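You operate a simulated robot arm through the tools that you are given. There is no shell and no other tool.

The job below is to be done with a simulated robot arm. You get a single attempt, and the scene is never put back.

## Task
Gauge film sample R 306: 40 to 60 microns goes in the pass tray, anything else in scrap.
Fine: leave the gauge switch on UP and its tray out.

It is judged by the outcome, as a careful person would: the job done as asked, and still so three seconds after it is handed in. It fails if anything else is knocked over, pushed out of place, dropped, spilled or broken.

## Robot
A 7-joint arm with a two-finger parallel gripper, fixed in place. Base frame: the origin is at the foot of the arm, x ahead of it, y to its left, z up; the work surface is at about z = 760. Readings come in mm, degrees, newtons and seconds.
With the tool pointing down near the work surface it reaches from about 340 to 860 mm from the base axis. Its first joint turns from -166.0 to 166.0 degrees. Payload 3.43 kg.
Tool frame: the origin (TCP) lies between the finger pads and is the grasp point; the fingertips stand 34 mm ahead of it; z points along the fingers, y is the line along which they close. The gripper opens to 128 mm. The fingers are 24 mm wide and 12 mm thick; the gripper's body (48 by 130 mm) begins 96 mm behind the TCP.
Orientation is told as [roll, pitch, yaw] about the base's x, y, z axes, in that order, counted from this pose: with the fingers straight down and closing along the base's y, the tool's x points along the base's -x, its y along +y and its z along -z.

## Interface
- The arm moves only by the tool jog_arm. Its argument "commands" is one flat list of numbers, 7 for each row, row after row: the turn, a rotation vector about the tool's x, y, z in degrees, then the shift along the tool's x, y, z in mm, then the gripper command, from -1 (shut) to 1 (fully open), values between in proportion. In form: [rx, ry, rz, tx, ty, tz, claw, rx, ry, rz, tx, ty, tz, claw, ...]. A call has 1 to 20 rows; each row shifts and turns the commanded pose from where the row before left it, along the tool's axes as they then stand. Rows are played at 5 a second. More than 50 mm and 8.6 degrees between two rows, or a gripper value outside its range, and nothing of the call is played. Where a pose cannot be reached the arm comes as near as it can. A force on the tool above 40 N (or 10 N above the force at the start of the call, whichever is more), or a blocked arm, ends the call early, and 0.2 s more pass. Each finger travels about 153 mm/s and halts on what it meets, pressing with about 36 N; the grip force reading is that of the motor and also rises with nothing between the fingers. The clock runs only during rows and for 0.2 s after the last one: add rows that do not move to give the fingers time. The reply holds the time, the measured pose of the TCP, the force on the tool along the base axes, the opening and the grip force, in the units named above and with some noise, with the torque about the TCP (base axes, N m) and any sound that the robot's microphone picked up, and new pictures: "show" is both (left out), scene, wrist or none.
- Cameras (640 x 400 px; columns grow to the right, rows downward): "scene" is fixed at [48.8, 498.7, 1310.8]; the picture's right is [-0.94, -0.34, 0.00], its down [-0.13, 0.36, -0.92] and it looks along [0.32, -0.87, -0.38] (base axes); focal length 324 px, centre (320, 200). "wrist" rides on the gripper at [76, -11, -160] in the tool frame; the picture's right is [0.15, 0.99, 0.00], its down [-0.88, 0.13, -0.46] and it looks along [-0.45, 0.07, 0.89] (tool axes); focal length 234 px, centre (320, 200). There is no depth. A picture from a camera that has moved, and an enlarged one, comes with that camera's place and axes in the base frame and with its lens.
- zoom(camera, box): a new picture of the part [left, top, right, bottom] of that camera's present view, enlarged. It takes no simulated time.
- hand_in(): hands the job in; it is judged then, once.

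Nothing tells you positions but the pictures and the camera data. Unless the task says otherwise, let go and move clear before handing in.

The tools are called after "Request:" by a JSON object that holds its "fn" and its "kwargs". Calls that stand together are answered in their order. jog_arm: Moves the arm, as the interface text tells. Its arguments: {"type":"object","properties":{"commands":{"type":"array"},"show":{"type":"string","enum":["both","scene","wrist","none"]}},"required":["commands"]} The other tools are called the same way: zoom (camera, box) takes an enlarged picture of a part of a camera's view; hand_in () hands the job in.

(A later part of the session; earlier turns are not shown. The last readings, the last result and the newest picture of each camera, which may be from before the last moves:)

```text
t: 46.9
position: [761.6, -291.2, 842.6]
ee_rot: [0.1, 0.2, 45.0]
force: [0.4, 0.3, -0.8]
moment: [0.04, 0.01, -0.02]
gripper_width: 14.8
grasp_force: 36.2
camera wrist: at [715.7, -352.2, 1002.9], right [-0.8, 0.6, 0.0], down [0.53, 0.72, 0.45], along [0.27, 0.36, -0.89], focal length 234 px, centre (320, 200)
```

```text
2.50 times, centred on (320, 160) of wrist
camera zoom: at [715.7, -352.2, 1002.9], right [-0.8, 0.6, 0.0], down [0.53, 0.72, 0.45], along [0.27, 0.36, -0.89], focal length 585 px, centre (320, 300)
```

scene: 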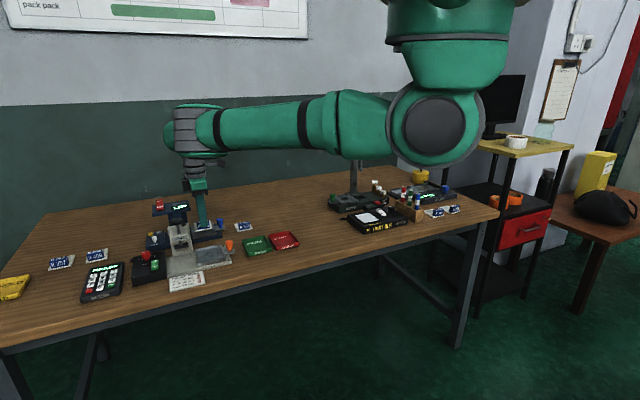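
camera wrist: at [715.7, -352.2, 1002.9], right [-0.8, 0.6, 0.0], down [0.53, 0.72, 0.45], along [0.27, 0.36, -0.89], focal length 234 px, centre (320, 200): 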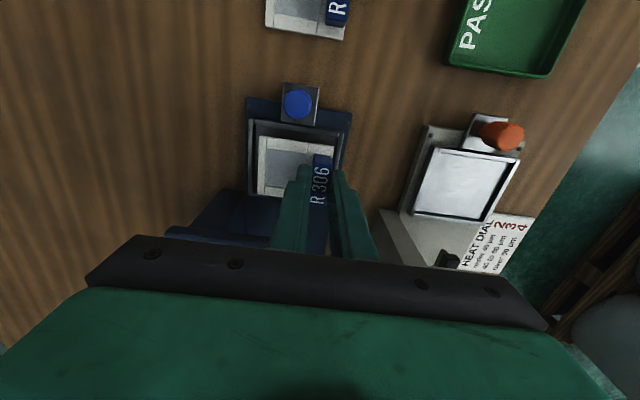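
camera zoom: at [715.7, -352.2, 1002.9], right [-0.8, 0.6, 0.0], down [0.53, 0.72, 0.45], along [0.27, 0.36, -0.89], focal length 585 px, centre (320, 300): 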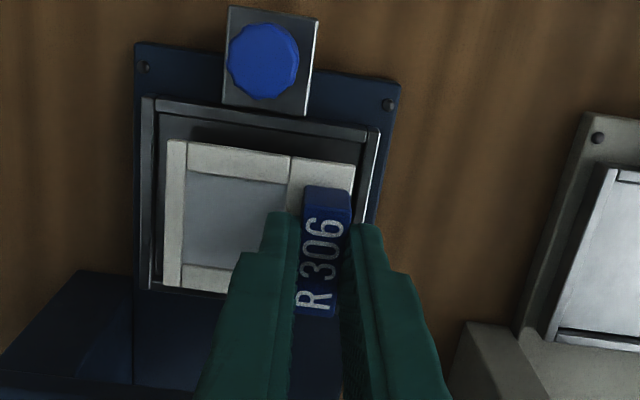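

The sample is just above the tray and well centred. Continuing down slowly until it touches the floor.

Request:
{"fn": "jog_arm", "kwargs": {"commands": [0, 0, 0, 0, 0, 3, -1, 0, 0, 0, 0, 0, 3, -1, 0, 0, 0, 0, 0, 3, -1, 0, 0, 0, 0, 0, 2, -1, 0, 0, 0, 0, 0, 0, -1], "show": "wrist"}}

Request:
{"fn": "zoom", "kwargs": {"camera": "scene", "box": [160, 190, 230, 250]}}

Request:
{"fn": "zoom", "kwargs": {"camera": "wrist", "box": [250, 80, 390, 240]}}

```text
t: 48.1
position: [760.9, -289.3, 833.8]
ee_rot: [0.1, 0.2, 45.1]
force: [-0.2, -0.5, 0.6]
moment: [-0.01, -0.01, 0.02]
gripper_width: 15.0
grasp_force: 36.2
camera wrist: at [715.5, -351.7, 992.8], right [-0.8, 0.6, 0.0], down [0.53, 0.72, 0.45], along [0.27, 0.37, -0.89], focal length 234 px, centre (320, 200)
```

wrist: 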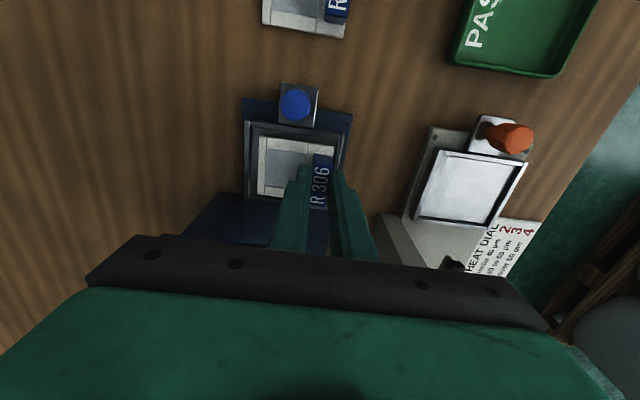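

```text
6.67 times, centred on (195, 220) of scene
camera zoom: at [48.8, 498.7, 1310.8], right [-0.94, -0.34, 0.0], down [-0.13, 0.36, -0.92], along [0.32, -0.87, -0.38], focal length 2157 px, centre (1153, 67)
```

zoom: 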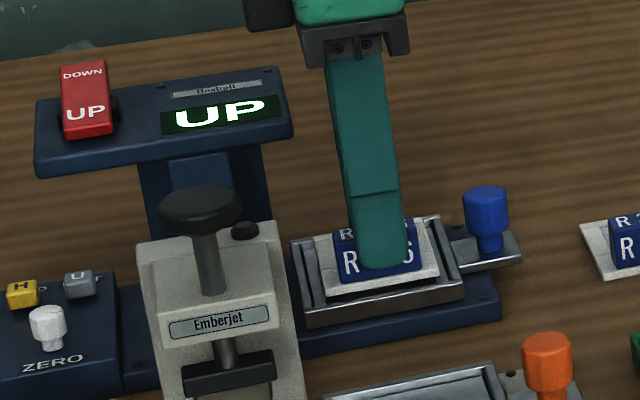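

```text
2.50 times, centred on (320, 160) of wrist
camera zoom: at [715.5, -351.7, 992.8], right [-0.8, 0.6, 0.0], down [0.53, 0.72, 0.45], along [0.27, 0.37, -0.89], focal length 585 px, centre (320, 300)
```

zoom: 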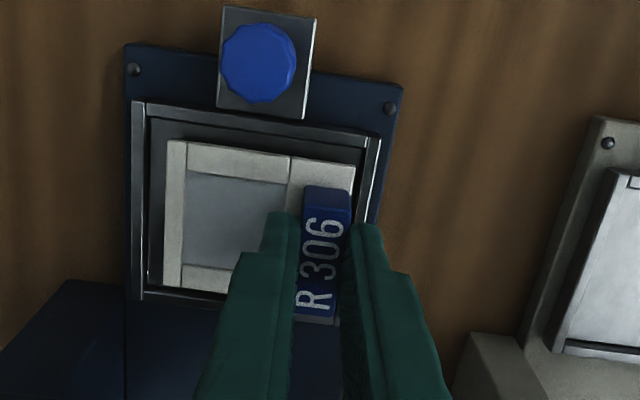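

Still no contact; a 1 mm sideways correction and small steps down.

Request:
{"fn": "jog_arm", "kwargs": {"commands": [0, 0, 0, 0, -1, 1.5, -1, 0, 0, 0, 0, 0, 1.5, -1, 0, 0, 0, 0, 0, 1.5, -1, 0, 0, 0, 0, 0, 0, -1], "show": "none"}}

Request:
{"fn": "zoom", "kwargs": {"camera": "scene", "box": [160, 190, 230, 250]}}

```text
t: 49.1
position: [760.5, -289.9, 830.0]
ee_rot: [0.0, 0.2, 45.1]
force: [0.5, -0.7, -0.9]
moment: [-0.02, 0.0, 0.02]
gripper_width: 14.9
grasp_force: 36.5
```

```text
6.67 times, centred on (195, 220) of scene
camera zoom: at [48.8, 498.7, 1310.8], right [-0.94, -0.34, 0.0], down [-0.13, 0.36, -0.92], along [0.32, -0.87, -0.38], focal length 2157 px, centre (1153, 67)
```

zoom: 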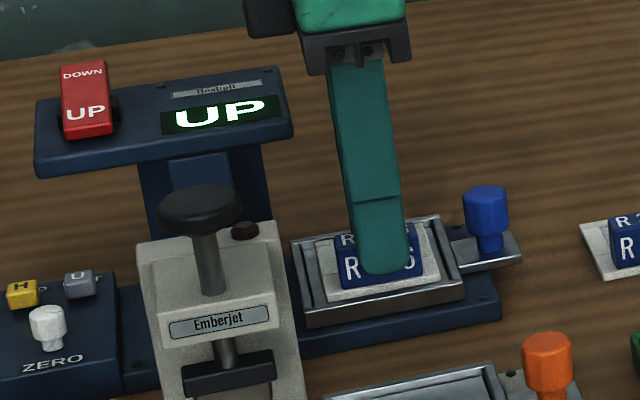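

Request:
{"fn": "jog_arm", "kwargs": {"commands": [0, 0, 0, 0, 0, 1.5, -1, 0, 0, 0, 0, 0, 1.5, -1, 0, 0, 0, 0, 0, 0, -1], "show": "none"}}

Request:
{"fn": "zoom", "kwargs": {"camera": "scene", "box": [160, 190, 230, 250]}}

```text
t: 49.9
position: [761.4, -292.6, 827.0]
ee_rot: [0.1, 0.0, 45.0]
force: [-1.0, 1.6, 8.0]
moment: [-0.15, 0.17, -0.04]
gripper_width: 14.6
grasp_force: 36.2
```

```text
6.67 times, centred on (195, 220) of scene
camera zoom: at [48.8, 498.7, 1310.8], right [-0.94, -0.34, 0.0], down [-0.13, 0.36, -0.92], along [0.32, -0.87, -0.38], focal length 2157 px, centre (1153, 67)
```

zoom: 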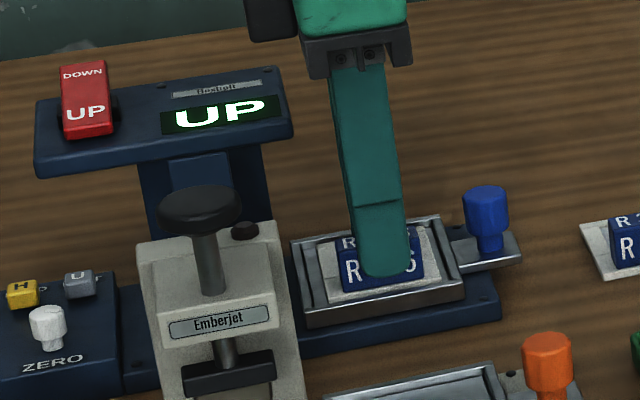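

The sample has touched down (8 N). Releasing and rising clear.

Request:
{"fn": "jog_arm", "kwargs": {"commands": [0, 0, 0, 0, 0, -0.5, -1, 0, 0, 0, 0, 0, 0, -0.4, 0, 0, 0, 0, 0, 0, -0.4, 0, 0, 0, 0, 0, -15, -0.4, 0, 0, 0, 0, 0, -40, -0.4, 0, 0, 0, 0, 0, -40, -0.4, 0, 0, 0, 0, 0, 0, -0.4], "show": "both"}}

Request:
{"fn": "zoom", "kwargs": {"camera": "scene", "box": [160, 190, 230, 250]}}

Request:
{"fn": "zoom", "kwargs": {"camera": "wrist", "box": [250, 80, 390, 240]}}

```text
t: 51.5
position: [762.5, -290.9, 922.7]
ee_rot: [0.1, 0.2, 45.1]
force: [0.4, -0.1, 0.2]
moment: [-0.03, -0.06, -0.02]
gripper_width: 38.3
grasp_force: 0.1
camera wrist: at [716.6, -352.7, 1081.4], right [-0.8, 0.6, 0.0], down [0.53, 0.72, 0.45], along [0.27, 0.36, -0.89], focal length 234 px, centre (320, 200)
```

scene: 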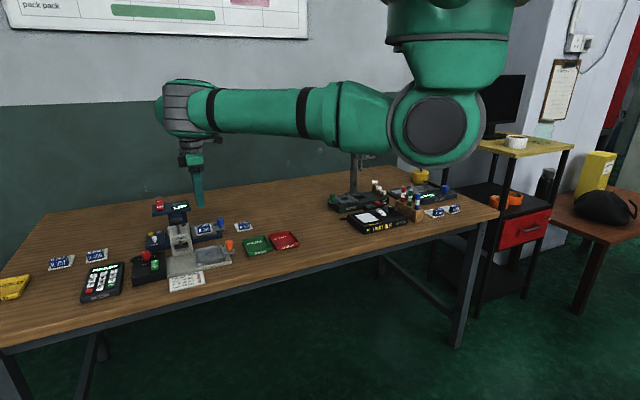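
wrist: 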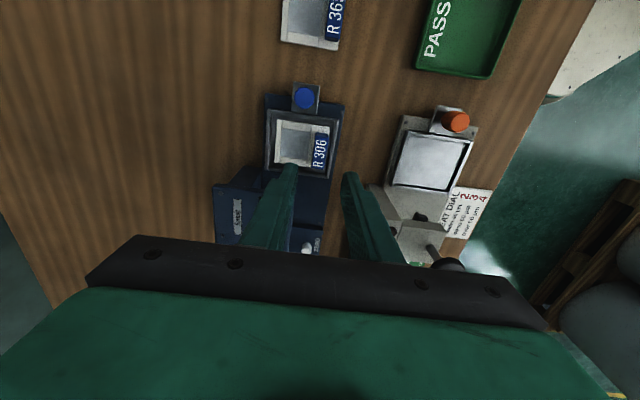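

```text
6.67 times, centred on (195, 220) of scene
camera zoom: at [48.8, 498.7, 1310.8], right [-0.94, -0.34, 0.0], down [-0.13, 0.36, -0.92], along [0.32, -0.87, -0.38], focal length 2157 px, centre (1153, 67)
```

zoom: 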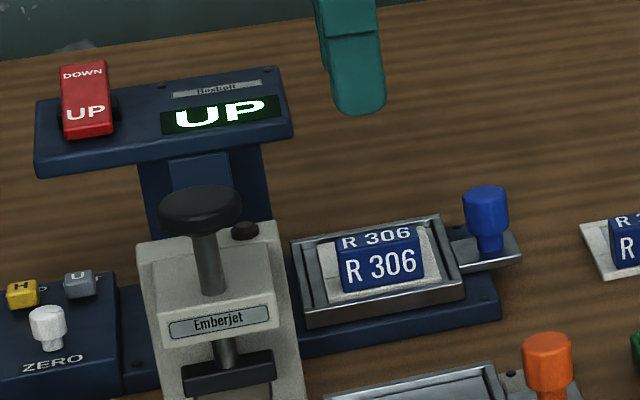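

```text
2.50 times, centred on (320, 160) of wrist
camera zoom: at [716.6, -352.7, 1081.4], right [-0.8, 0.6, 0.0], down [0.53, 0.72, 0.45], along [0.27, 0.36, -0.89], focal length 585 px, centre (320, 300)
```

zoom: 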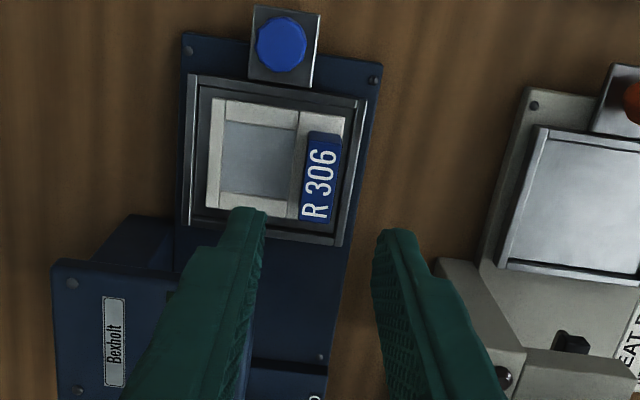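

R 306 sits squarely in the tray. I'll move to the blue knob, keeping the rearward offset that clears the head, and grip it.

Request:
{"fn": "jog_arm", "kwargs": {"commands": [0, 0, 0, 31.5, -12, 0, -0.4, 0, 0, 0, 31.5, -12, 0, -0.4, 0, 0, 0, 0, 0, 40, -0.4, 0, 0, 0, 0, 0, 40, -0.4, 0, 0, 0, 0, 0, 14, -0.4, 0, 0, 0, 0, 0, 0, -0.4], "show": "wrist"}}

Request:
{"fn": "zoom", "kwargs": {"camera": "wrist", "box": [250, 80, 390, 240]}}

```text
t: 52.9
position: [733.5, -352.5, 827.4]
ee_rot: [0.2, 0.1, 45.1]
force: [1.1, 0.0, 0.9]
moment: [-0.04, -0.05, 0.02]
gripper_width: 38.2
grasp_force: 0.0
camera wrist: at [688.6, -414.2, 985.9], right [-0.8, 0.59, 0.0], down [0.53, 0.72, 0.45], along [0.27, 0.37, -0.89], focal length 234 px, centre (320, 200)
```

wrist: 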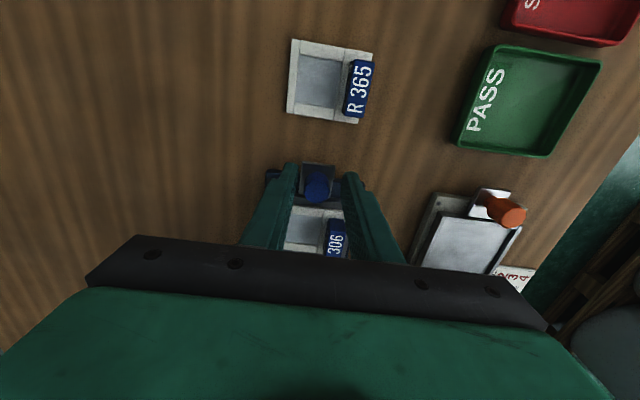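

```text
2.50 times, centred on (320, 160) of wrist
camera zoom: at [688.6, -414.2, 985.9], right [-0.8, 0.59, 0.0], down [0.53, 0.72, 0.45], along [0.27, 0.37, -0.89], focal length 585 px, centre (320, 300)
```

zoom: 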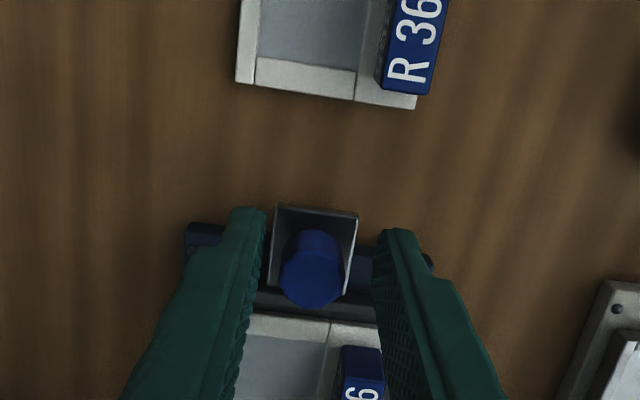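

Gripping the knob and sliding the tray with the sample gently under the foot.

Request:
{"fn": "jog_arm", "kwargs": {"commands": [0, 0, 0, 0, -1, -0.5, -0.4, 0, 0, 0, 0, 0, 0, -1, 0, 0, 0, 0, 0, 0, -1, 0, 0, 0, 0, 0, 0, -1, 0, 0, 0, -4, 0, 0, -1, 0, 0, 0, -5, 0, 0, -1, 0, 0, 0, -6, 0, 0, -1, 0, 0, 0, -6, 0, 0, -1, 0, 0, 0, -6, 0, 0, -1, 0, 0, 0, -6, 0, 0, -1, 0, 0, 0, -6, 0, 0, -1, 0, 0, 0, -6, 0, 0, -1, 0, 0, 0, -6, 0, 0, -1, 0, 0, 0, -6, 0, 0, -1, 0, 0, 0, -5, 0, 0, -1, 0, 0, 0, 0, 0, 0, -1], "show": "scene"}}

Request:
{"fn": "zoom", "kwargs": {"camera": "scene", "box": [160, 180, 230, 250]}}

Request:
{"fn": "zoom", "kwargs": {"camera": "wrist", "box": [250, 80, 390, 240]}}

```text
t: 56.3
position: [777.9, -310.1, 828.1]
ee_rot: [0.0, 0.1, 45.0]
force: [17.0, -16.4, -14.9]
moment: [-1.02, -0.1, -0.14]
gripper_width: 20.7
grasp_force: 44.9
```

scene: 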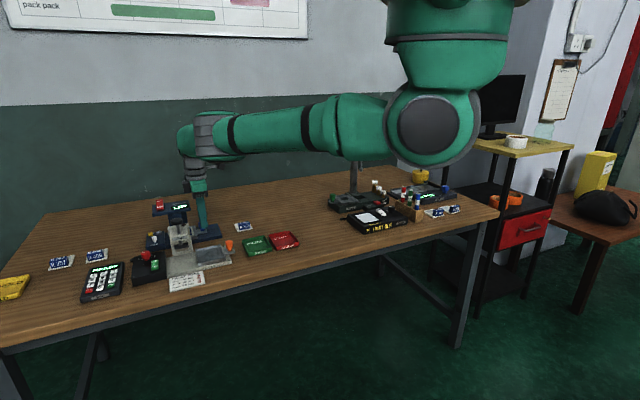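

```text
5.71 times, centred on (195, 215) of scene
camera zoom: at [48.8, 498.7, 1310.8], right [-0.94, -0.34, 0.0], down [-0.13, 0.36, -0.92], along [0.32, -0.87, -0.38], focal length 1849 px, centre (1034, 114)
```

zoom: 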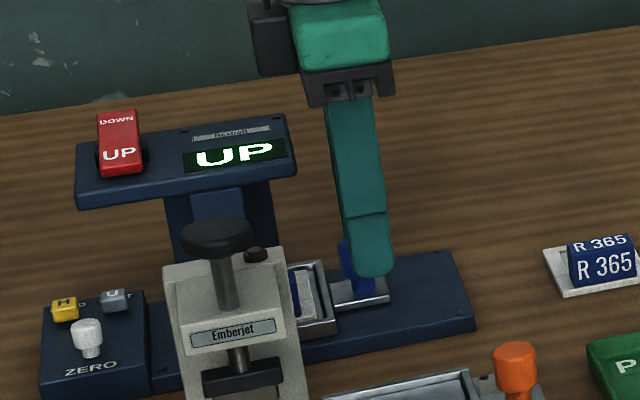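

```text
2.50 times, centred on (320, 160) of wrist
camera zoom: at [733.2, -371.8, 987.5], right [-0.8, 0.59, 0.0], down [0.53, 0.72, 0.45], along [0.27, 0.36, -0.89], focal length 585 px, centre (320, 300)
```

zoom: 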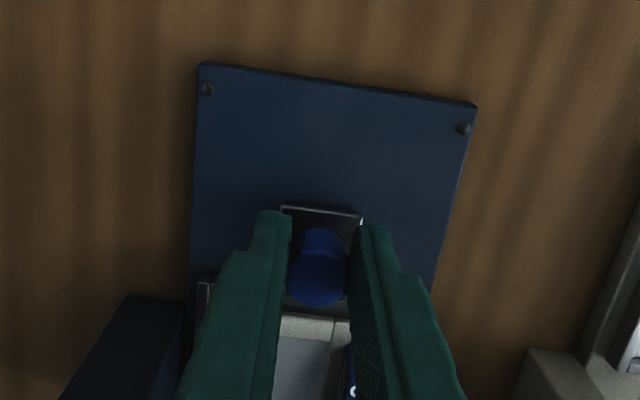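

About 12 mm remain. I'll relieve the side load and finish the stroke in small steps.

Request:
{"fn": "jog_arm", "kwargs": {"commands": [0, 0, 0, 0, -1.5, 0.5, -1, 0, 0, 0, -3, 0, 0, -1, 0, 0, 0, -3, 0, 0, -1, 0, 0, 0, -2, 0, 0, -1, 0, 0, 0, -2, 0, 0, -1, 0, 0, 0, -2, 0, 0, -1, 0, 0, 0, -1, 0, 0, -1, 0, 0, 0, 0, 0, 0, -1], "show": "none"}}

Request:
{"fn": "zoom", "kwargs": {"camera": "scene", "box": [160, 180, 230, 250]}}

Request:
{"fn": "zoom", "kwargs": {"camera": "wrist", "box": [250, 80, 390, 240]}}

```text
t: 58.1
position: [787.7, -300.3, 827.9]
ee_rot: [0.1, 0.1, 45.1]
force: [-3.0, -0.5, -6.4]
moment: [0.26, -0.13, 0.05]
gripper_width: 20.8
grasp_force: 45.0
```

```text
5.71 times, centred on (195, 215) of scene
camera zoom: at [48.8, 498.7, 1310.8], right [-0.94, -0.34, 0.0], down [-0.13, 0.36, -0.92], along [0.32, -0.87, -0.38], focal length 1849 px, centre (1034, 114)
```

zoom: 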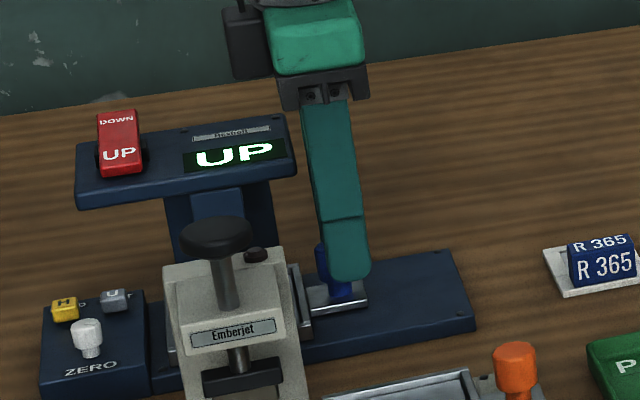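

```text
2.50 times, centred on (320, 160) of wrist
camera zoom: at [743.0, -362.6, 987.6], right [-0.8, 0.6, 0.0], down [0.53, 0.72, 0.45], along [0.27, 0.37, -0.89], focal length 585 px, centre (320, 300)
```

zoom: 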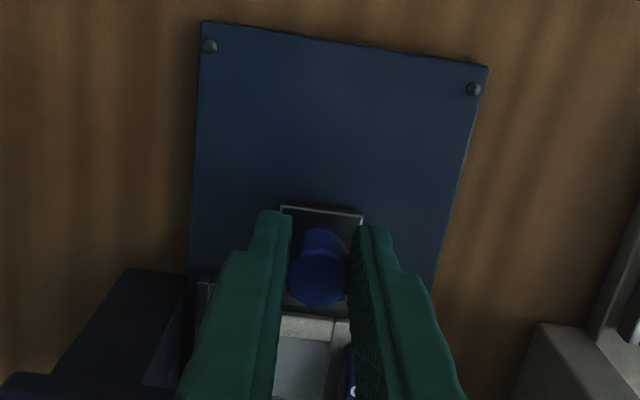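

The tray is at its stop as before. Releasing, rising, and reorienting to press the switch.

Request:
{"fn": "jog_arm", "kwargs": {"commands": [0, 0, 0, 0, 0, 0, -0.4, 0, 0, 0, 0, 0, 0, -0.4, 0, 0, 0, 6, 0, 0, -0.4, 0, 0, 0, 0, 0, -30, -0.4, 0, 0, 0, 0, 0, -45, -0.4, 0, 0, 0, 0, 0, -45, -0.4, 0, 0, 0, 0, 0, -45, -0.4, 0, 0, 0, 0, 0, -15, -1, 0, 0, 7.5, 0, 0, 0, -1, 0, 0, 7.5, 0, 0, 0, -1, 0, 0, 7.5, 0, 0, 0, -1, 0, 0, 7.5, 0, 0, 0, -1, 0, 0, 7.5, 0, 0, 0, -1, 0, 0, 7.5, 0, 0, 0, -1, 0, -7.5, 0, 0, 0, 0, -1, 0, -7.5, 0, 0, 0, 0, -1, 0, -7.5, 0, 0, 0, 0, -1, 0, -7.5, 0, 0, 0, 0, -1, 0, 0, 0, 0, 0, 0, -1], "show": "wrist"}}

Request:
{"fn": "zoom", "kwargs": {"camera": "wrist", "box": [260, 0, 420, 180]}}

Request:
{"fn": "zoom", "kwargs": {"camera": "scene", "box": [140, 180, 250, 250]}}

```text
t: 62.1
position: [784.1, -305.1, 1008.0]
ee_rot: [-0.1, -29.9, 0.1]
force: [0.3, -0.5, 0.1]
moment: [-0.03, 0.01, 0.03]
gripper_width: 0.0
grasp_force: 32.7
camera wrist: at [639.0, -316.4, 1108.1], right [-0.13, 0.99, -0.07], down [0.54, 0.13, 0.83], along [0.83, 0.07, -0.55], focal length 234 px, centre (320, 200)
```

wrist: 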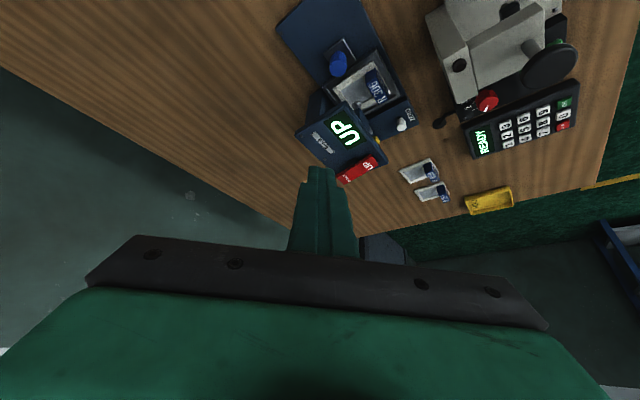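

```text
2.22 times, centred on (340, 90) of wrist
camera zoom: at [639.0, -316.4, 1108.1], right [-0.13, 0.99, -0.07], down [0.54, 0.13, 0.83], along [0.83, 0.07, -0.55], focal length 520 px, centre (276, 444)
```

zoom: 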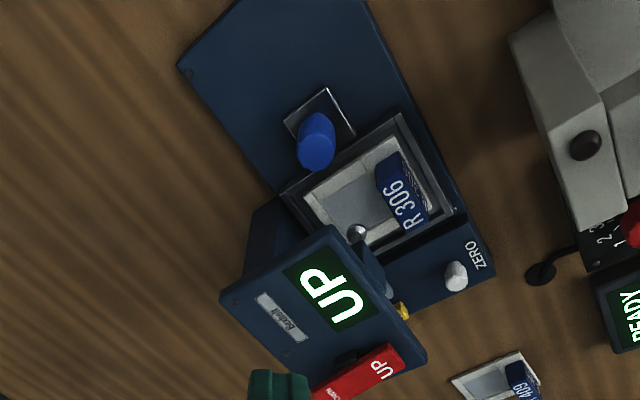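

```text
5.71 times, centred on (195, 215) of scene
camera zoom: at [48.8, 498.7, 1310.8], right [-0.94, -0.34, 0.0], down [-0.13, 0.36, -0.92], along [0.32, -0.87, -0.38], focal length 1849 px, centre (1034, 114)
```

zoom: 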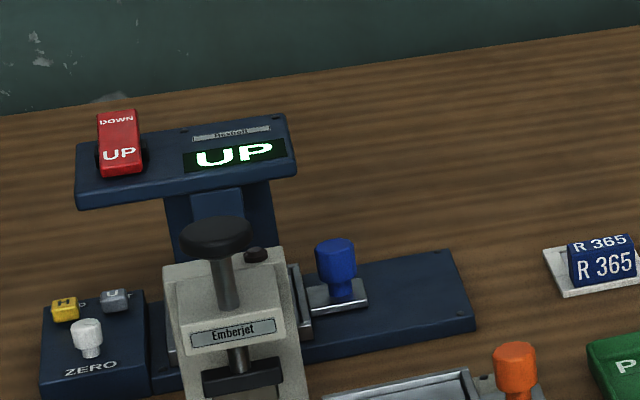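

The sample is in place, with the foot above its film window and the tab clear of the head. Moving over the DOWN end and pressing.

Request:
{"fn": "jog_arm", "kwargs": {"commands": [0, 0, 0, -17.6, 11.15, 26.4, -1, 0, 0, 0, -17.6, 11.15, 26.4, -1, 0, 0, 0, -17.6, 11.15, 26.4, -1, 0, 0, 0, -17.6, 11.15, 26.4, -1, 0, 0, 0, 0, 0, 0, -1, 0, 0, 0, 5, 0, 8.66, -1, 0, 0, 0, 4, 0, 6.93, -1, 0, 0, 0, 0, 0, 0, -1], "show": "wrist"}}

Request:
{"fn": "zoom", "kwargs": {"camera": "scene", "box": [130, 170, 220, 240]}}

```text
t: 63.9
position: [898.7, -261.6, 934.0]
ee_rot: [-0.1, -29.8, 0.1]
force: [-0.1, -1.2, -0.5]
moment: [-0.05, 0.02, 0.04]
gripper_width: 0.0
grasp_force: 33.3
camera wrist: at [753.1, -272.4, 1033.9], right [-0.13, 0.99, -0.07], down [0.54, 0.13, 0.83], along [0.83, 0.07, -0.55], focal length 234 px, centre (320, 200)
```

wrist: 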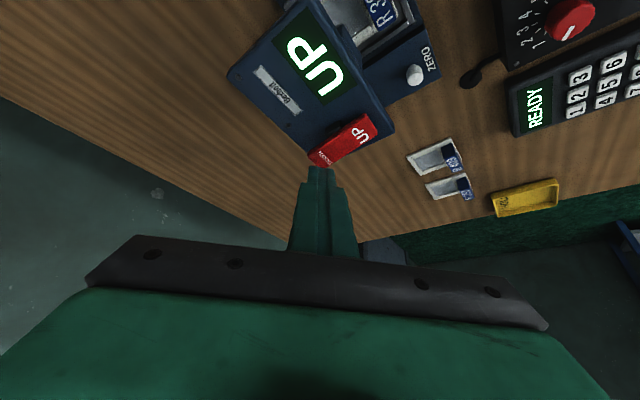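

```text
5.71 times, centred on (175, 205) of scene
camera zoom: at [48.8, 498.7, 1310.8], right [-0.94, -0.34, 0.0], down [-0.13, 0.36, -0.92], along [0.32, -0.87, -0.38], focal length 1849 px, centre (1149, 171)
```

zoom: 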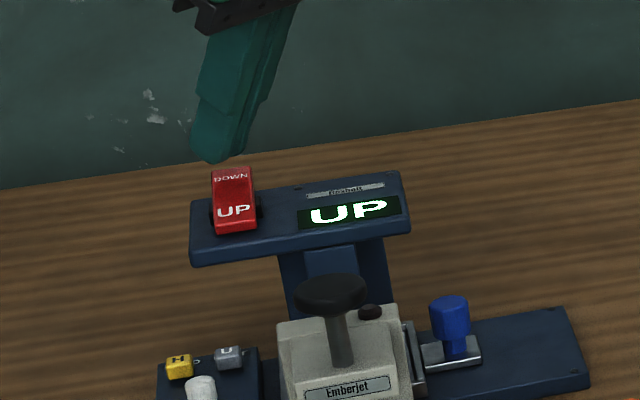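

Directly above the DOWN end; pressing in 2 mm steps.

Request:
{"fn": "jog_arm", "kwargs": {"commands": [0, 0, 0, 2, 0, 1, -1, 0, 0, 0, 1, 0, 1.73, -1, 0, 0, 0, 1, 0, 1.73, -1, 0, 0, 0, 1, 0, 1.73, -1, 0, 0, 0, 1, 0, 1.73, -1, 0, 0, 0, 1, 0, 1.73, -1, 0, 0, 0, 1, 0, 1.73, -1, 0, 0, 0, 0, 0, 0, -1], "show": "wrist"}}

Request:
{"fn": "zoom", "kwargs": {"camera": "scene", "box": [130, 170, 220, 240]}}

```text
t: 65.7
position: [896.0, -260.0, 920.9]
ee_rot: [-0.2, -30.0, 0.1]
force: [-1.4, 1.5, 10.4]
moment: [0.16, -0.05, 0.04]
gripper_width: 0.0
grasp_force: 32.8
camera wrist: at [751.1, -271.2, 1020.5], right [-0.13, 0.99, -0.07], down [0.54, 0.13, 0.83], along [0.83, 0.07, -0.55], focal length 234 px, centre (320, 200)
```

wrist: 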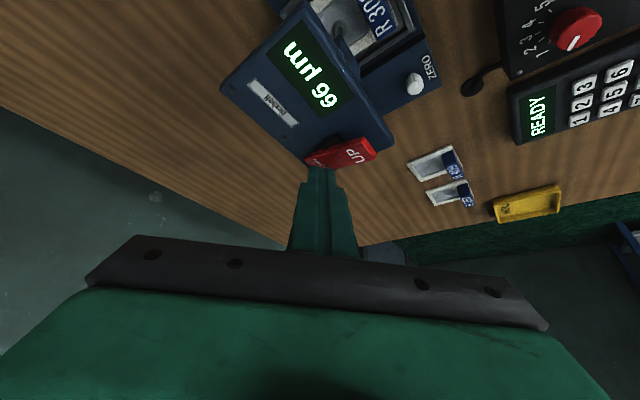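

```text
5.71 times, centred on (175, 205) of scene
camera zoom: at [48.8, 498.7, 1310.8], right [-0.94, -0.34, 0.0], down [-0.13, 0.36, -0.92], along [0.32, -0.87, -0.38], focal length 1849 px, centre (1149, 171)
```

zoom: 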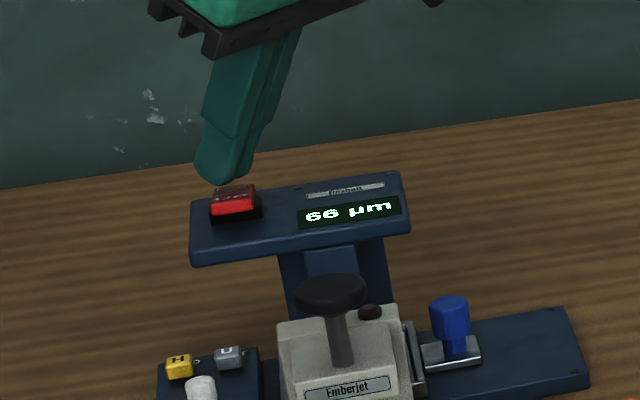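

The display reads about 66 µm. I'll lift off, let it settle, and zoom in to confirm.

Request:
{"fn": "jog_arm", "kwargs": {"commands": [0, 0, 0, -7.5, 0, -13, -1, 0, 0, 0, -7.5, 0, -13, -1, 0, 0, 0, 11.7, 13, -6.75, -1, 0, 0, 0, 11.7, 13, -6.75, -1, 0, 0, 0, 0, 0, 0, -1, 0, 0, 0, 0, 0, 0, -1, 0, 0, 0, 0, 0, 0, -1, 0, 0, 0, 0, 0, 0, -1], "show": "wrist"}}

Request:
{"fn": "zoom", "kwargs": {"camera": "scene", "box": [165, 195, 195, 220]}}

Request:
{"fn": "zoom", "kwargs": {"camera": "wrist", "box": [230, 0, 430, 180]}}

```text
t: 67.5
position: [870.7, -234.5, 949.1]
ee_rot: [-0.1, -29.9, 0.1]
force: [0.2, 0.2, 0.6]
moment: [0.03, 0.0, 0.01]
gripper_width: 0.0
grasp_force: 32.9
camera wrist: at [724.8, -245.9, 1049.9], right [-0.13, 0.99, -0.07], down [0.54, 0.13, 0.83], along [0.83, 0.07, -0.55], focal length 234 px, centre (320, 200)
```

wrist: 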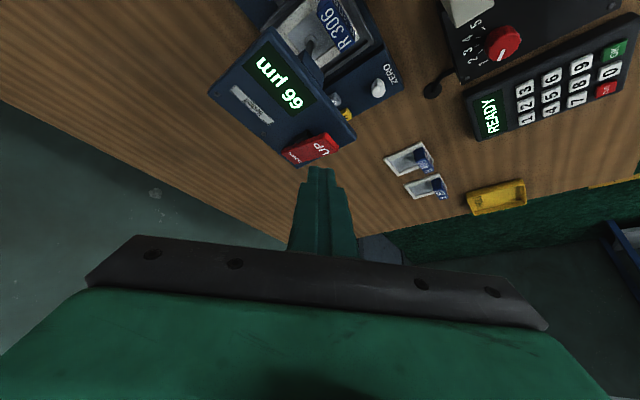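

```text
16.00 times, centred on (180, 208) of scene
camera zoom: at [48.8, 498.7, 1310.8], right [-0.94, -0.34, 0.0], down [-0.13, 0.36, -0.92], along [0.32, -0.87, -0.38], focal length 5176 px, centre (2560, 80)
```

zoom: 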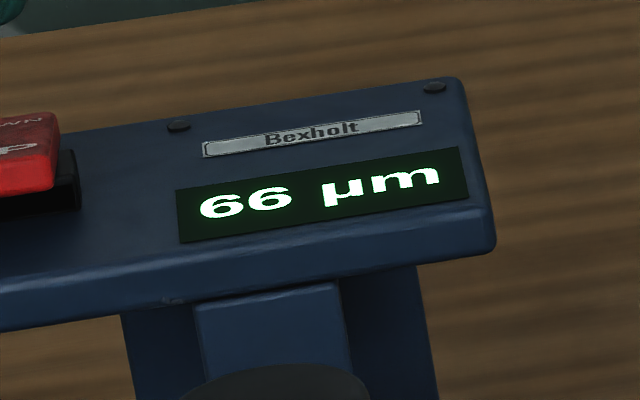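

```text
2.22 times, centred on (330, 90) of wrist
camera zoom: at [724.8, -245.9, 1049.9], right [-0.13, 0.99, -0.07], down [0.54, 0.13, 0.83], along [0.83, 0.07, -0.55], focal length 520 px, centre (298, 444)
```

zoom: 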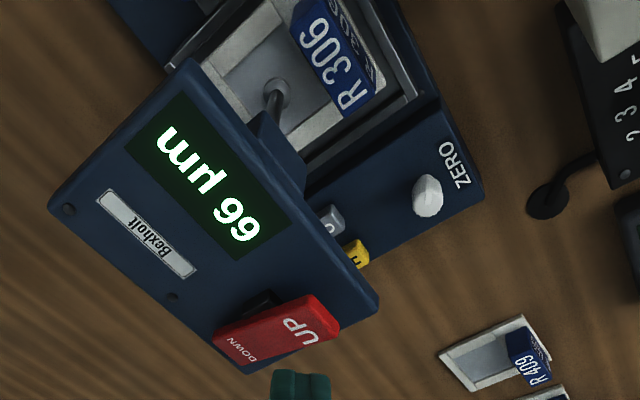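

Confirmed: 66 µm with the foot on the film and a verified zero. That is above 60, so R 306 goes to scrap. Pressing UP now.

Request:
{"fn": "jog_arm", "kwargs": {"commands": [0, 0, 0, 5, 0, 8.66, -1, 0, 0, 0, 4, -1, 6.9, -1, 0, 0, 0, 1, 0, 1.73, -1, 0, 0, 0, 1, 0, 1.73, -1, 0, 0, 0, 1, 0, 1.73, -1, 0, 0, 0, 1, 0, 1.73, -1, 0, 0, 0, 1, 0, 1.73, -1, 0, 0, 0, 1, 0, 1.73, -1, 0, 0, 0, 1, 0, 1.73, -1], "show": "none"}}

Request:
{"fn": "zoom", "kwargs": {"camera": "scene", "box": [130, 170, 220, 240]}}

```text
t: 69.5
position: [869.7, -234.5, 920.1]
ee_rot: [-0.1, -29.8, 0.2]
force: [-5.1, 2.0, 8.4]
moment: [0.0, 0.11, 0.03]
gripper_width: 0.0
grasp_force: 33.3
```

```text
5.71 times, centred on (175, 205) of scene
camera zoom: at [48.8, 498.7, 1310.8], right [-0.94, -0.34, 0.0], down [-0.13, 0.36, -0.92], along [0.32, -0.87, -0.38], focal length 1849 px, centre (1149, 171)
```

zoom: 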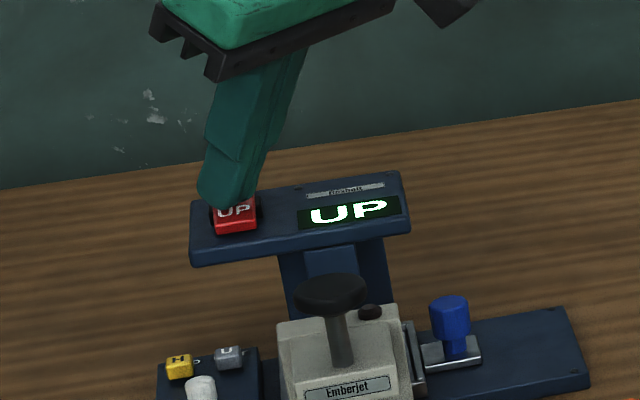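

The switch is on UP and the foot is raised. Going back to the knob to pull the tray out.

Request:
{"fn": "jog_arm", "kwargs": {"commands": [0, 0, 0, -12.5, 0, -21.65, -1, 0, 0, 0, -20, 0, -34.6, -1, 0, 0, 0, -7.5, 0, -13, -1, 0, 0, 0, 25, -22, -14, -1, 0, 0, 0, 25, -22, -14, -1, 0, 0, 0, 25, -22, -14, -1, 0, 7.5, 0, 0, 0, 0, -1, 0, 7.5, 0, 0, 0, 0, -1, 0, 7.5, 0, 0, 0, 0, -1, 0, 7.4, 0, 0, 0, 0, -1, 0, 0, -7.5, 0, 0, 0, -0.4, 0, 0, -7.5, 0, 0, 0, -0.4, 0, 0, -7.5, 0, 0, 0, -0.4, 0, 0, -7.5, 0, 0, 0, -0.4, 0, 0, -7.5, 0, 0, 0, -0.4, 0, 0, -7.5, 0, 0, 0, -0.4, 0, 0, 0, 0, 0, 0, -0.4], "show": "wrist"}}

```text
t: 73.1
position: [783.9, -301.6, 997.9]
ee_rot: [0.0, 0.0, 45.1]
force: [-0.6, 0.0, 0.1]
moment: [0.01, -0.01, -0.01]
gripper_width: 38.4
grasp_force: 0.1
camera wrist: at [737.9, -363.3, 1156.2], right [-0.8, 0.59, 0.0], down [0.53, 0.72, 0.45], along [0.27, 0.37, -0.89], focal length 234 px, centre (320, 200)
```

wrist: 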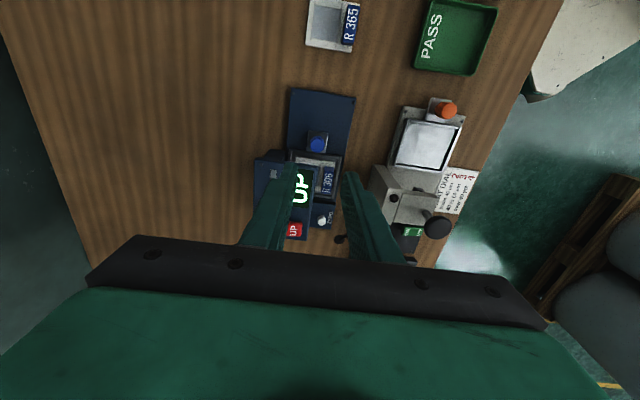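

Lowering around the knob again.

Request:
{"fn": "jog_arm", "kwargs": {"commands": [0, 0, 0, -2, -1.4, 0, -0.4, 0, 0, 0, 0, 0, 40, -0.4, 0, 0, 0, 0, 0, 40, -0.4, 0, 0, 0, 0, 0, 40, -0.4, 0, 0, 0, 0, 0, 35, -0.4, 0, 0, 0, 0, 0, 14.5, -0.4, 0, 0, 0, 0, 0, 0, -0.4], "show": "wrist"}}

Request:
{"fn": "zoom", "kwargs": {"camera": "wrist", "box": [250, 80, 390, 240]}}

```text
t: 74.7
position: [785.3, -301.2, 827.2]
ee_rot: [0.0, 0.1, 45.1]
force: [0.2, -0.4, -0.2]
moment: [0.04, 0.01, 0.01]
gripper_width: 38.5
grasp_force: 0.1
camera wrist: at [739.4, -363.1, 986.4], right [-0.8, 0.6, 0.0], down [0.53, 0.72, 0.45], along [0.27, 0.37, -0.89], focal length 234 px, centre (320, 200)
```

wrist: 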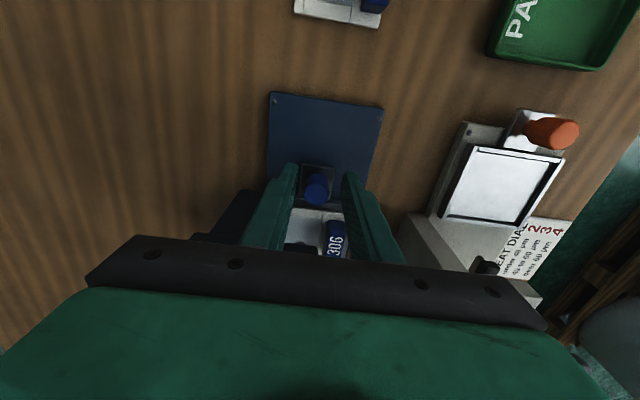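

```text
2.50 times, centred on (320, 160) of wrist
camera zoom: at [739.4, -363.1, 986.4], right [-0.8, 0.6, 0.0], down [0.53, 0.72, 0.45], along [0.27, 0.37, -0.89], focal length 585 px, centre (320, 300)
```

zoom: 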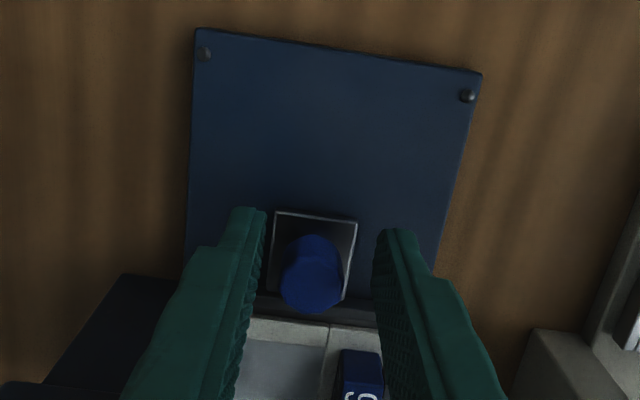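

Gripping and drawing the tray out smoothly.

Request:
{"fn": "jog_arm", "kwargs": {"commands": [0, 0, 0, 0, -1.5, -0.5, -0.4, 0, 0, 0, 0, 0, 0, -1, 0, 0, 0, 0, 0, 0, -1, 0, 0, 0, 0, 0, 0, -1, 0, 0, 0, 4, 0, 0, -1, 0, 0, 0, 6, 0, 0, -1, 0, 0, 0, 6, 0, 0, -1, 0, 0, 0, 6, 0, 0, -1, 0, 0, 0, 6, 0, 0, -1, 0, 0, 0, 6, 0, 0, -1, 0, 0, 0, 6, 0, 0, -1, 0, 0, 0, 6, 0, 0, -1, 0, 0, 0, 6, 0, 0, -1, 0, 0, 0, 6, 0, 0, -1, 0, 0, 0, 6, 0, 0, -1, 0, 0, 0, 0, 0, 0, -1], "show": "scene"}}

Request:
{"fn": "zoom", "kwargs": {"camera": "scene", "box": [140, 180, 250, 250]}}

```text
t: 78.1
position: [742.8, -347.0, 828.3]
ee_rot: [0.1, 0.1, 45.1]
force: [-4.2, 4.5, -10.8]
moment: [-0.12, 0.39, 0.12]
gripper_width: 21.1
grasp_force: 45.0
```

scene: 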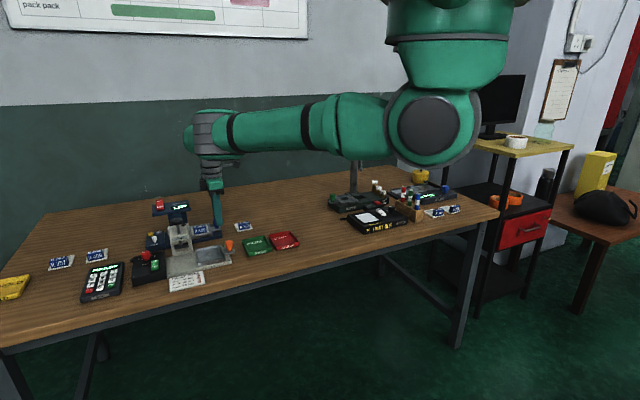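

```text
5.71 times, centred on (195, 215) of scene
camera zoom: at [48.8, 498.7, 1310.8], right [-0.94, -0.34, 0.0], down [-0.13, 0.36, -0.92], along [0.32, -0.87, -0.38], focal length 1849 px, centre (1034, 114)
```

zoom: 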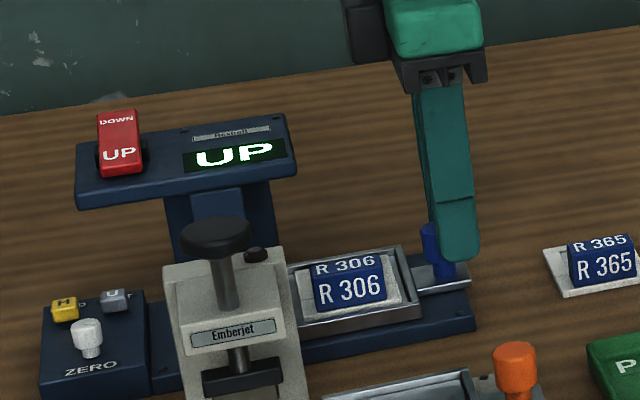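

Roughly 12 mm more to the full-out position.

Request:
{"fn": "jog_arm", "kwargs": {"commands": [0, 0, 0, 4, 0, 0, -1, 0, 0, 0, 4, 0, 0, -1, 0, 0, 0, 3, 0, 0, -1, 0, 0, 0, 2, 0, 0, -1, 0, 0, 0, 0, 0, 0, -1, 0, 0, 0, 0, 0, 0, -0.4, 0, 0, 0, 0, 0, 0, -0.4, 0, 0, 0, 0, 0, 0, -0.4], "show": "scene"}}

Request:
{"fn": "zoom", "kwargs": {"camera": "scene", "box": [140, 180, 250, 250]}}

```text
t: 79.9
position: [734.0, -357.5, 827.8]
ee_rot: [0.0, 0.2, 45.0]
force: [-0.2, 0.3, -0.7]
moment: [-0.04, 0.02, 0.01]
gripper_width: 38.5
grasp_force: 0.1
```

scene: 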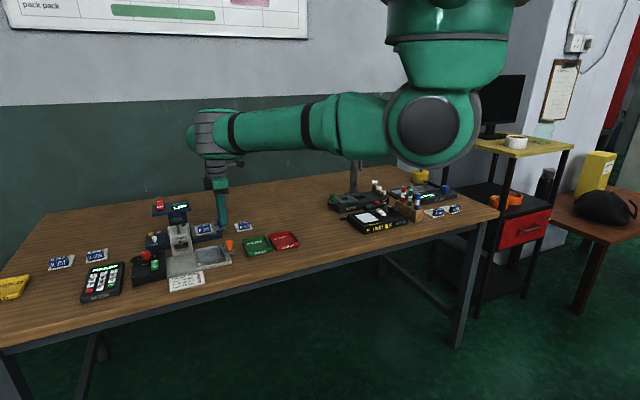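

```text
5.71 times, centred on (195, 215) of scene
camera zoom: at [48.8, 498.7, 1310.8], right [-0.94, -0.34, 0.0], down [-0.13, 0.36, -0.92], along [0.32, -0.87, -0.38], focal length 1849 px, centre (1034, 114)
```

zoom: 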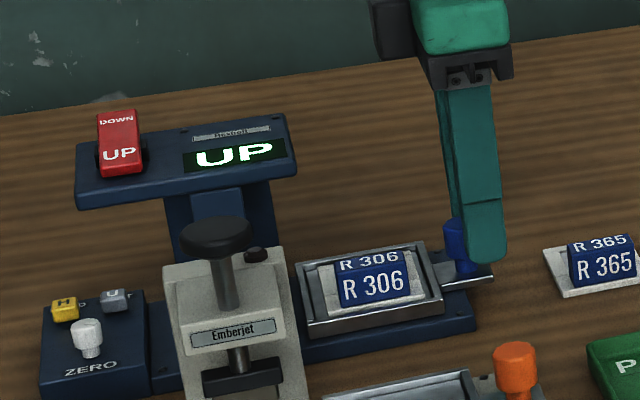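

The tray is back to its original out position. Rising and moving over R 306's tab.

Request:
{"fn": "jog_arm", "kwargs": {"commands": [0, 0, 0, 0, 0, -40, -0.4, 0, 0, 0, 0, 0, -40, -0.4, 0, 0, 0, 0, 0, -15, -0.4, 0, 0, 0, -33, 13.8, 0, -0.4, 0, 0, 0, -33, 13.8, 0, -0.4, 0, 0, 0, 0, 0, 0, -0.4], "show": "wrist"}}

Request:
{"fn": "zoom", "kwargs": {"camera": "wrist", "box": [250, 80, 390, 240]}}

```text
t: 81.3
position: [760.6, -291.4, 921.7]
ee_rot: [0.0, 0.1, 45.1]
force: [0.1, -0.8, 1.3]
moment: [-0.01, 0.0, 0.04]
gripper_width: 38.6
grasp_force: 0.0
camera wrist: at [715.2, -352.9, 1081.9], right [-0.8, 0.6, 0.0], down [0.53, 0.72, 0.45], along [0.27, 0.37, -0.89], focal length 234 px, centre (320, 200)
```

wrist: 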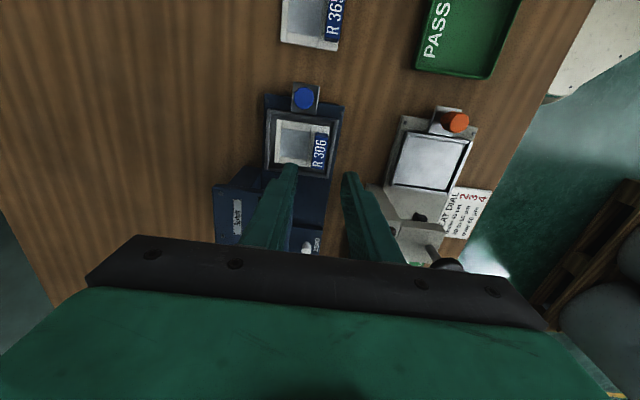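

```text
2.50 times, centred on (320, 160) of wrist
camera zoom: at [715.2, -352.9, 1081.9], right [-0.8, 0.6, 0.0], down [0.53, 0.72, 0.45], along [0.27, 0.37, -0.89], focal length 585 px, centre (320, 300)
```

zoom: 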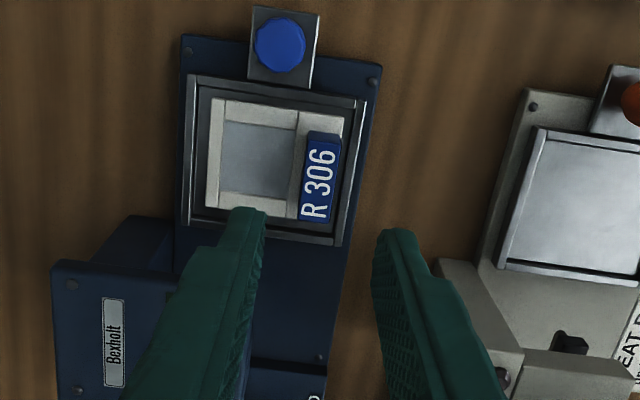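

The sample lies exactly as I placed it. Descending to grip its tab.

Request:
{"fn": "jog_arm", "kwargs": {"commands": [0, 0, 0, 0, 0, 40, -0.4, 0, 0, 0, 0, 0, 35, -0.4, 0, 0, 0, 0, 0, 15, -0.4, 0, 0, 0, 0, 0, 4, -0.4, 0, 0, 0, 0, 0, 0, -0.4, 0, 0, 0, 0, 0, 0, -1, 0, 0, 0, 0, 0, 0, -1, 0, 0, 0, 0, 0, 0, -1], "show": "wrist"}}

Request:
{"fn": "zoom", "kwargs": {"camera": "wrist", "box": [250, 80, 390, 240]}}

Request:
{"fn": "zoom", "kwargs": {"camera": "scene", "box": [160, 190, 230, 250]}}

```text
t: 83.1
position: [761.0, -291.2, 830.7]
ee_rot: [0.0, 0.0, 45.2]
force: [0.7, 0.7, 0.9]
moment: [-0.01, 0.08, -0.01]
gripper_width: 14.7
grasp_force: 36.1
camera wrist: at [714.8, -352.7, 989.1], right [-0.8, 0.6, 0.0], down [0.53, 0.72, 0.45], along [0.27, 0.36, -0.89], focal length 234 px, centre (320, 200)
```

wrist: 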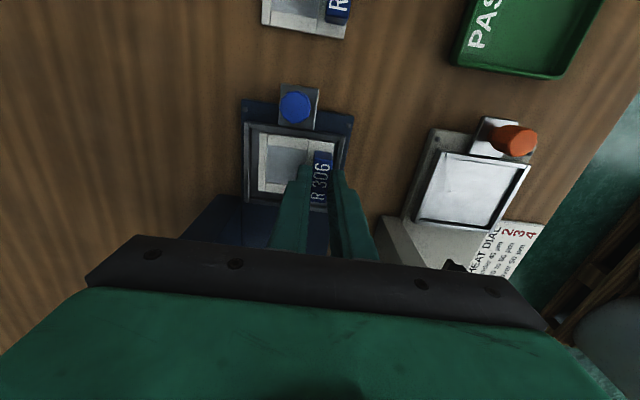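

```text
2.50 times, centred on (320, 160) of wrist
camera zoom: at [714.8, -352.7, 989.1], right [-0.8, 0.6, 0.0], down [0.53, 0.72, 0.45], along [0.27, 0.36, -0.89], focal length 585 px, centre (320, 300)
```

zoom: 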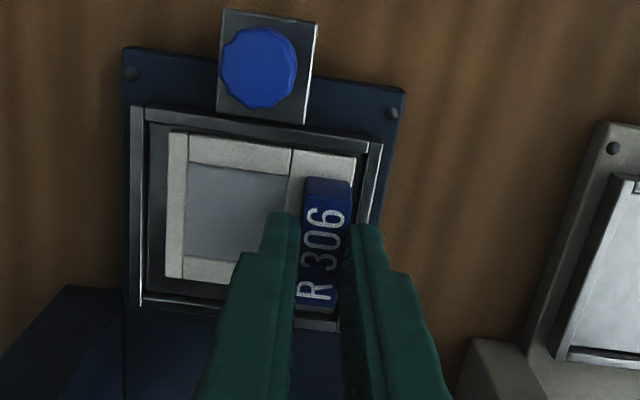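

```text
6.67 times, centred on (195, 220) of scene
camera zoom: at [48.8, 498.7, 1310.8], right [-0.94, -0.34, 0.0], down [-0.13, 0.36, -0.92], along [0.32, -0.87, -0.38], focal length 2157 px, centre (1153, 67)
```

zoom: 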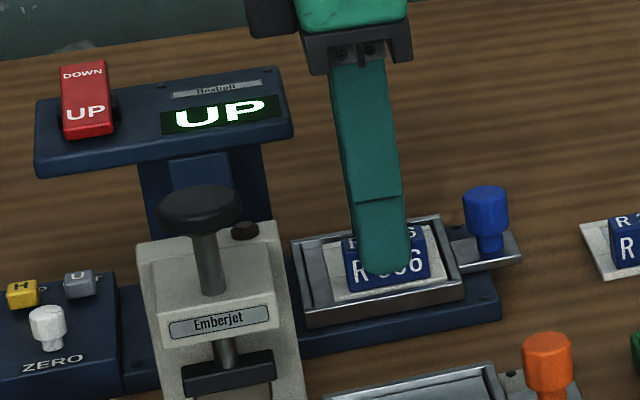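

The tab is gripped again (14.7 mm). I'll lift straight out and carry it toward the SCRAP tray, centred near (493, -355).

Request:
{"fn": "jog_arm", "kwargs": {"commands": [0, 0, 0, 0, 0, -10, -1, 0, 0, 0, 0, 0, -25, -1, 0, 0, 0, 0, 0, -30, -1, 0, 0, 0, 0, 0, -30, -1, 0, 0, 0, 0, 0, 0, -1], "show": "scene"}}

Request:
{"fn": "zoom", "kwargs": {"camera": "scene", "box": [140, 170, 250, 250]}}

Request:
{"fn": "zoom", "kwargs": {"camera": "wrist", "box": [250, 80, 390, 240]}}

```text
t: 84.3
position: [759.5, -289.8, 924.8]
ee_rot: [-0.1, 0.1, 45.1]
force: [-0.2, -0.7, 0.3]
moment: [-0.03, 0.04, -0.01]
gripper_width: 14.6
grasp_force: 35.8
```

scene: 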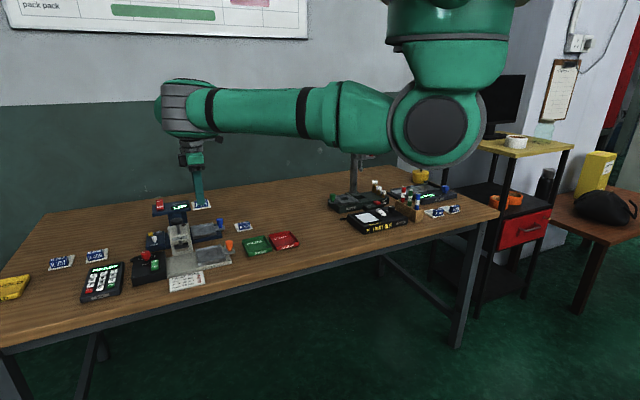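

```text
5.00 times, centred on (195, 210) of scene
camera zoom: at [48.8, 498.7, 1310.8], right [-0.94, -0.34, 0.0], down [-0.13, 0.36, -0.92], along [0.32, -0.87, -0.38], focal length 1618 px, centre (945, 150)
```

zoom: 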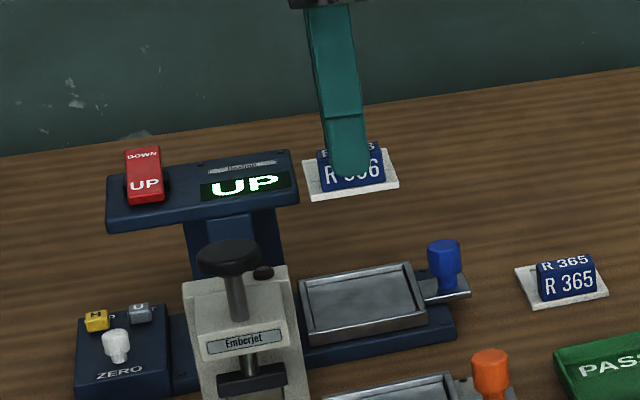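

```text
2.50 times, centred on (320, 160) of wrist
camera zoom: at [713.7, -352.4, 1084.2], right [-0.8, 0.6, 0.0], down [0.53, 0.72, 0.45], along [0.27, 0.37, -0.89], focal length 585 px, centre (320, 300)
```

zoom: 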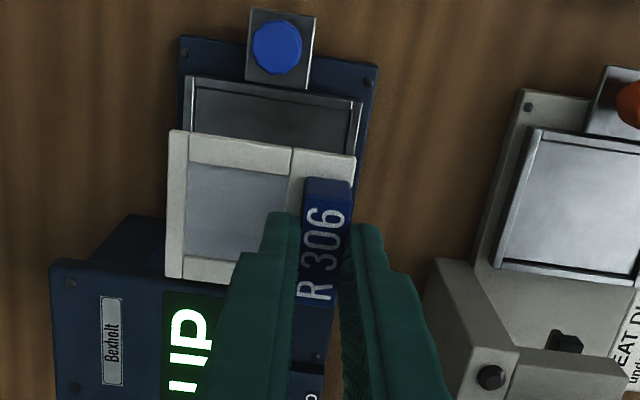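

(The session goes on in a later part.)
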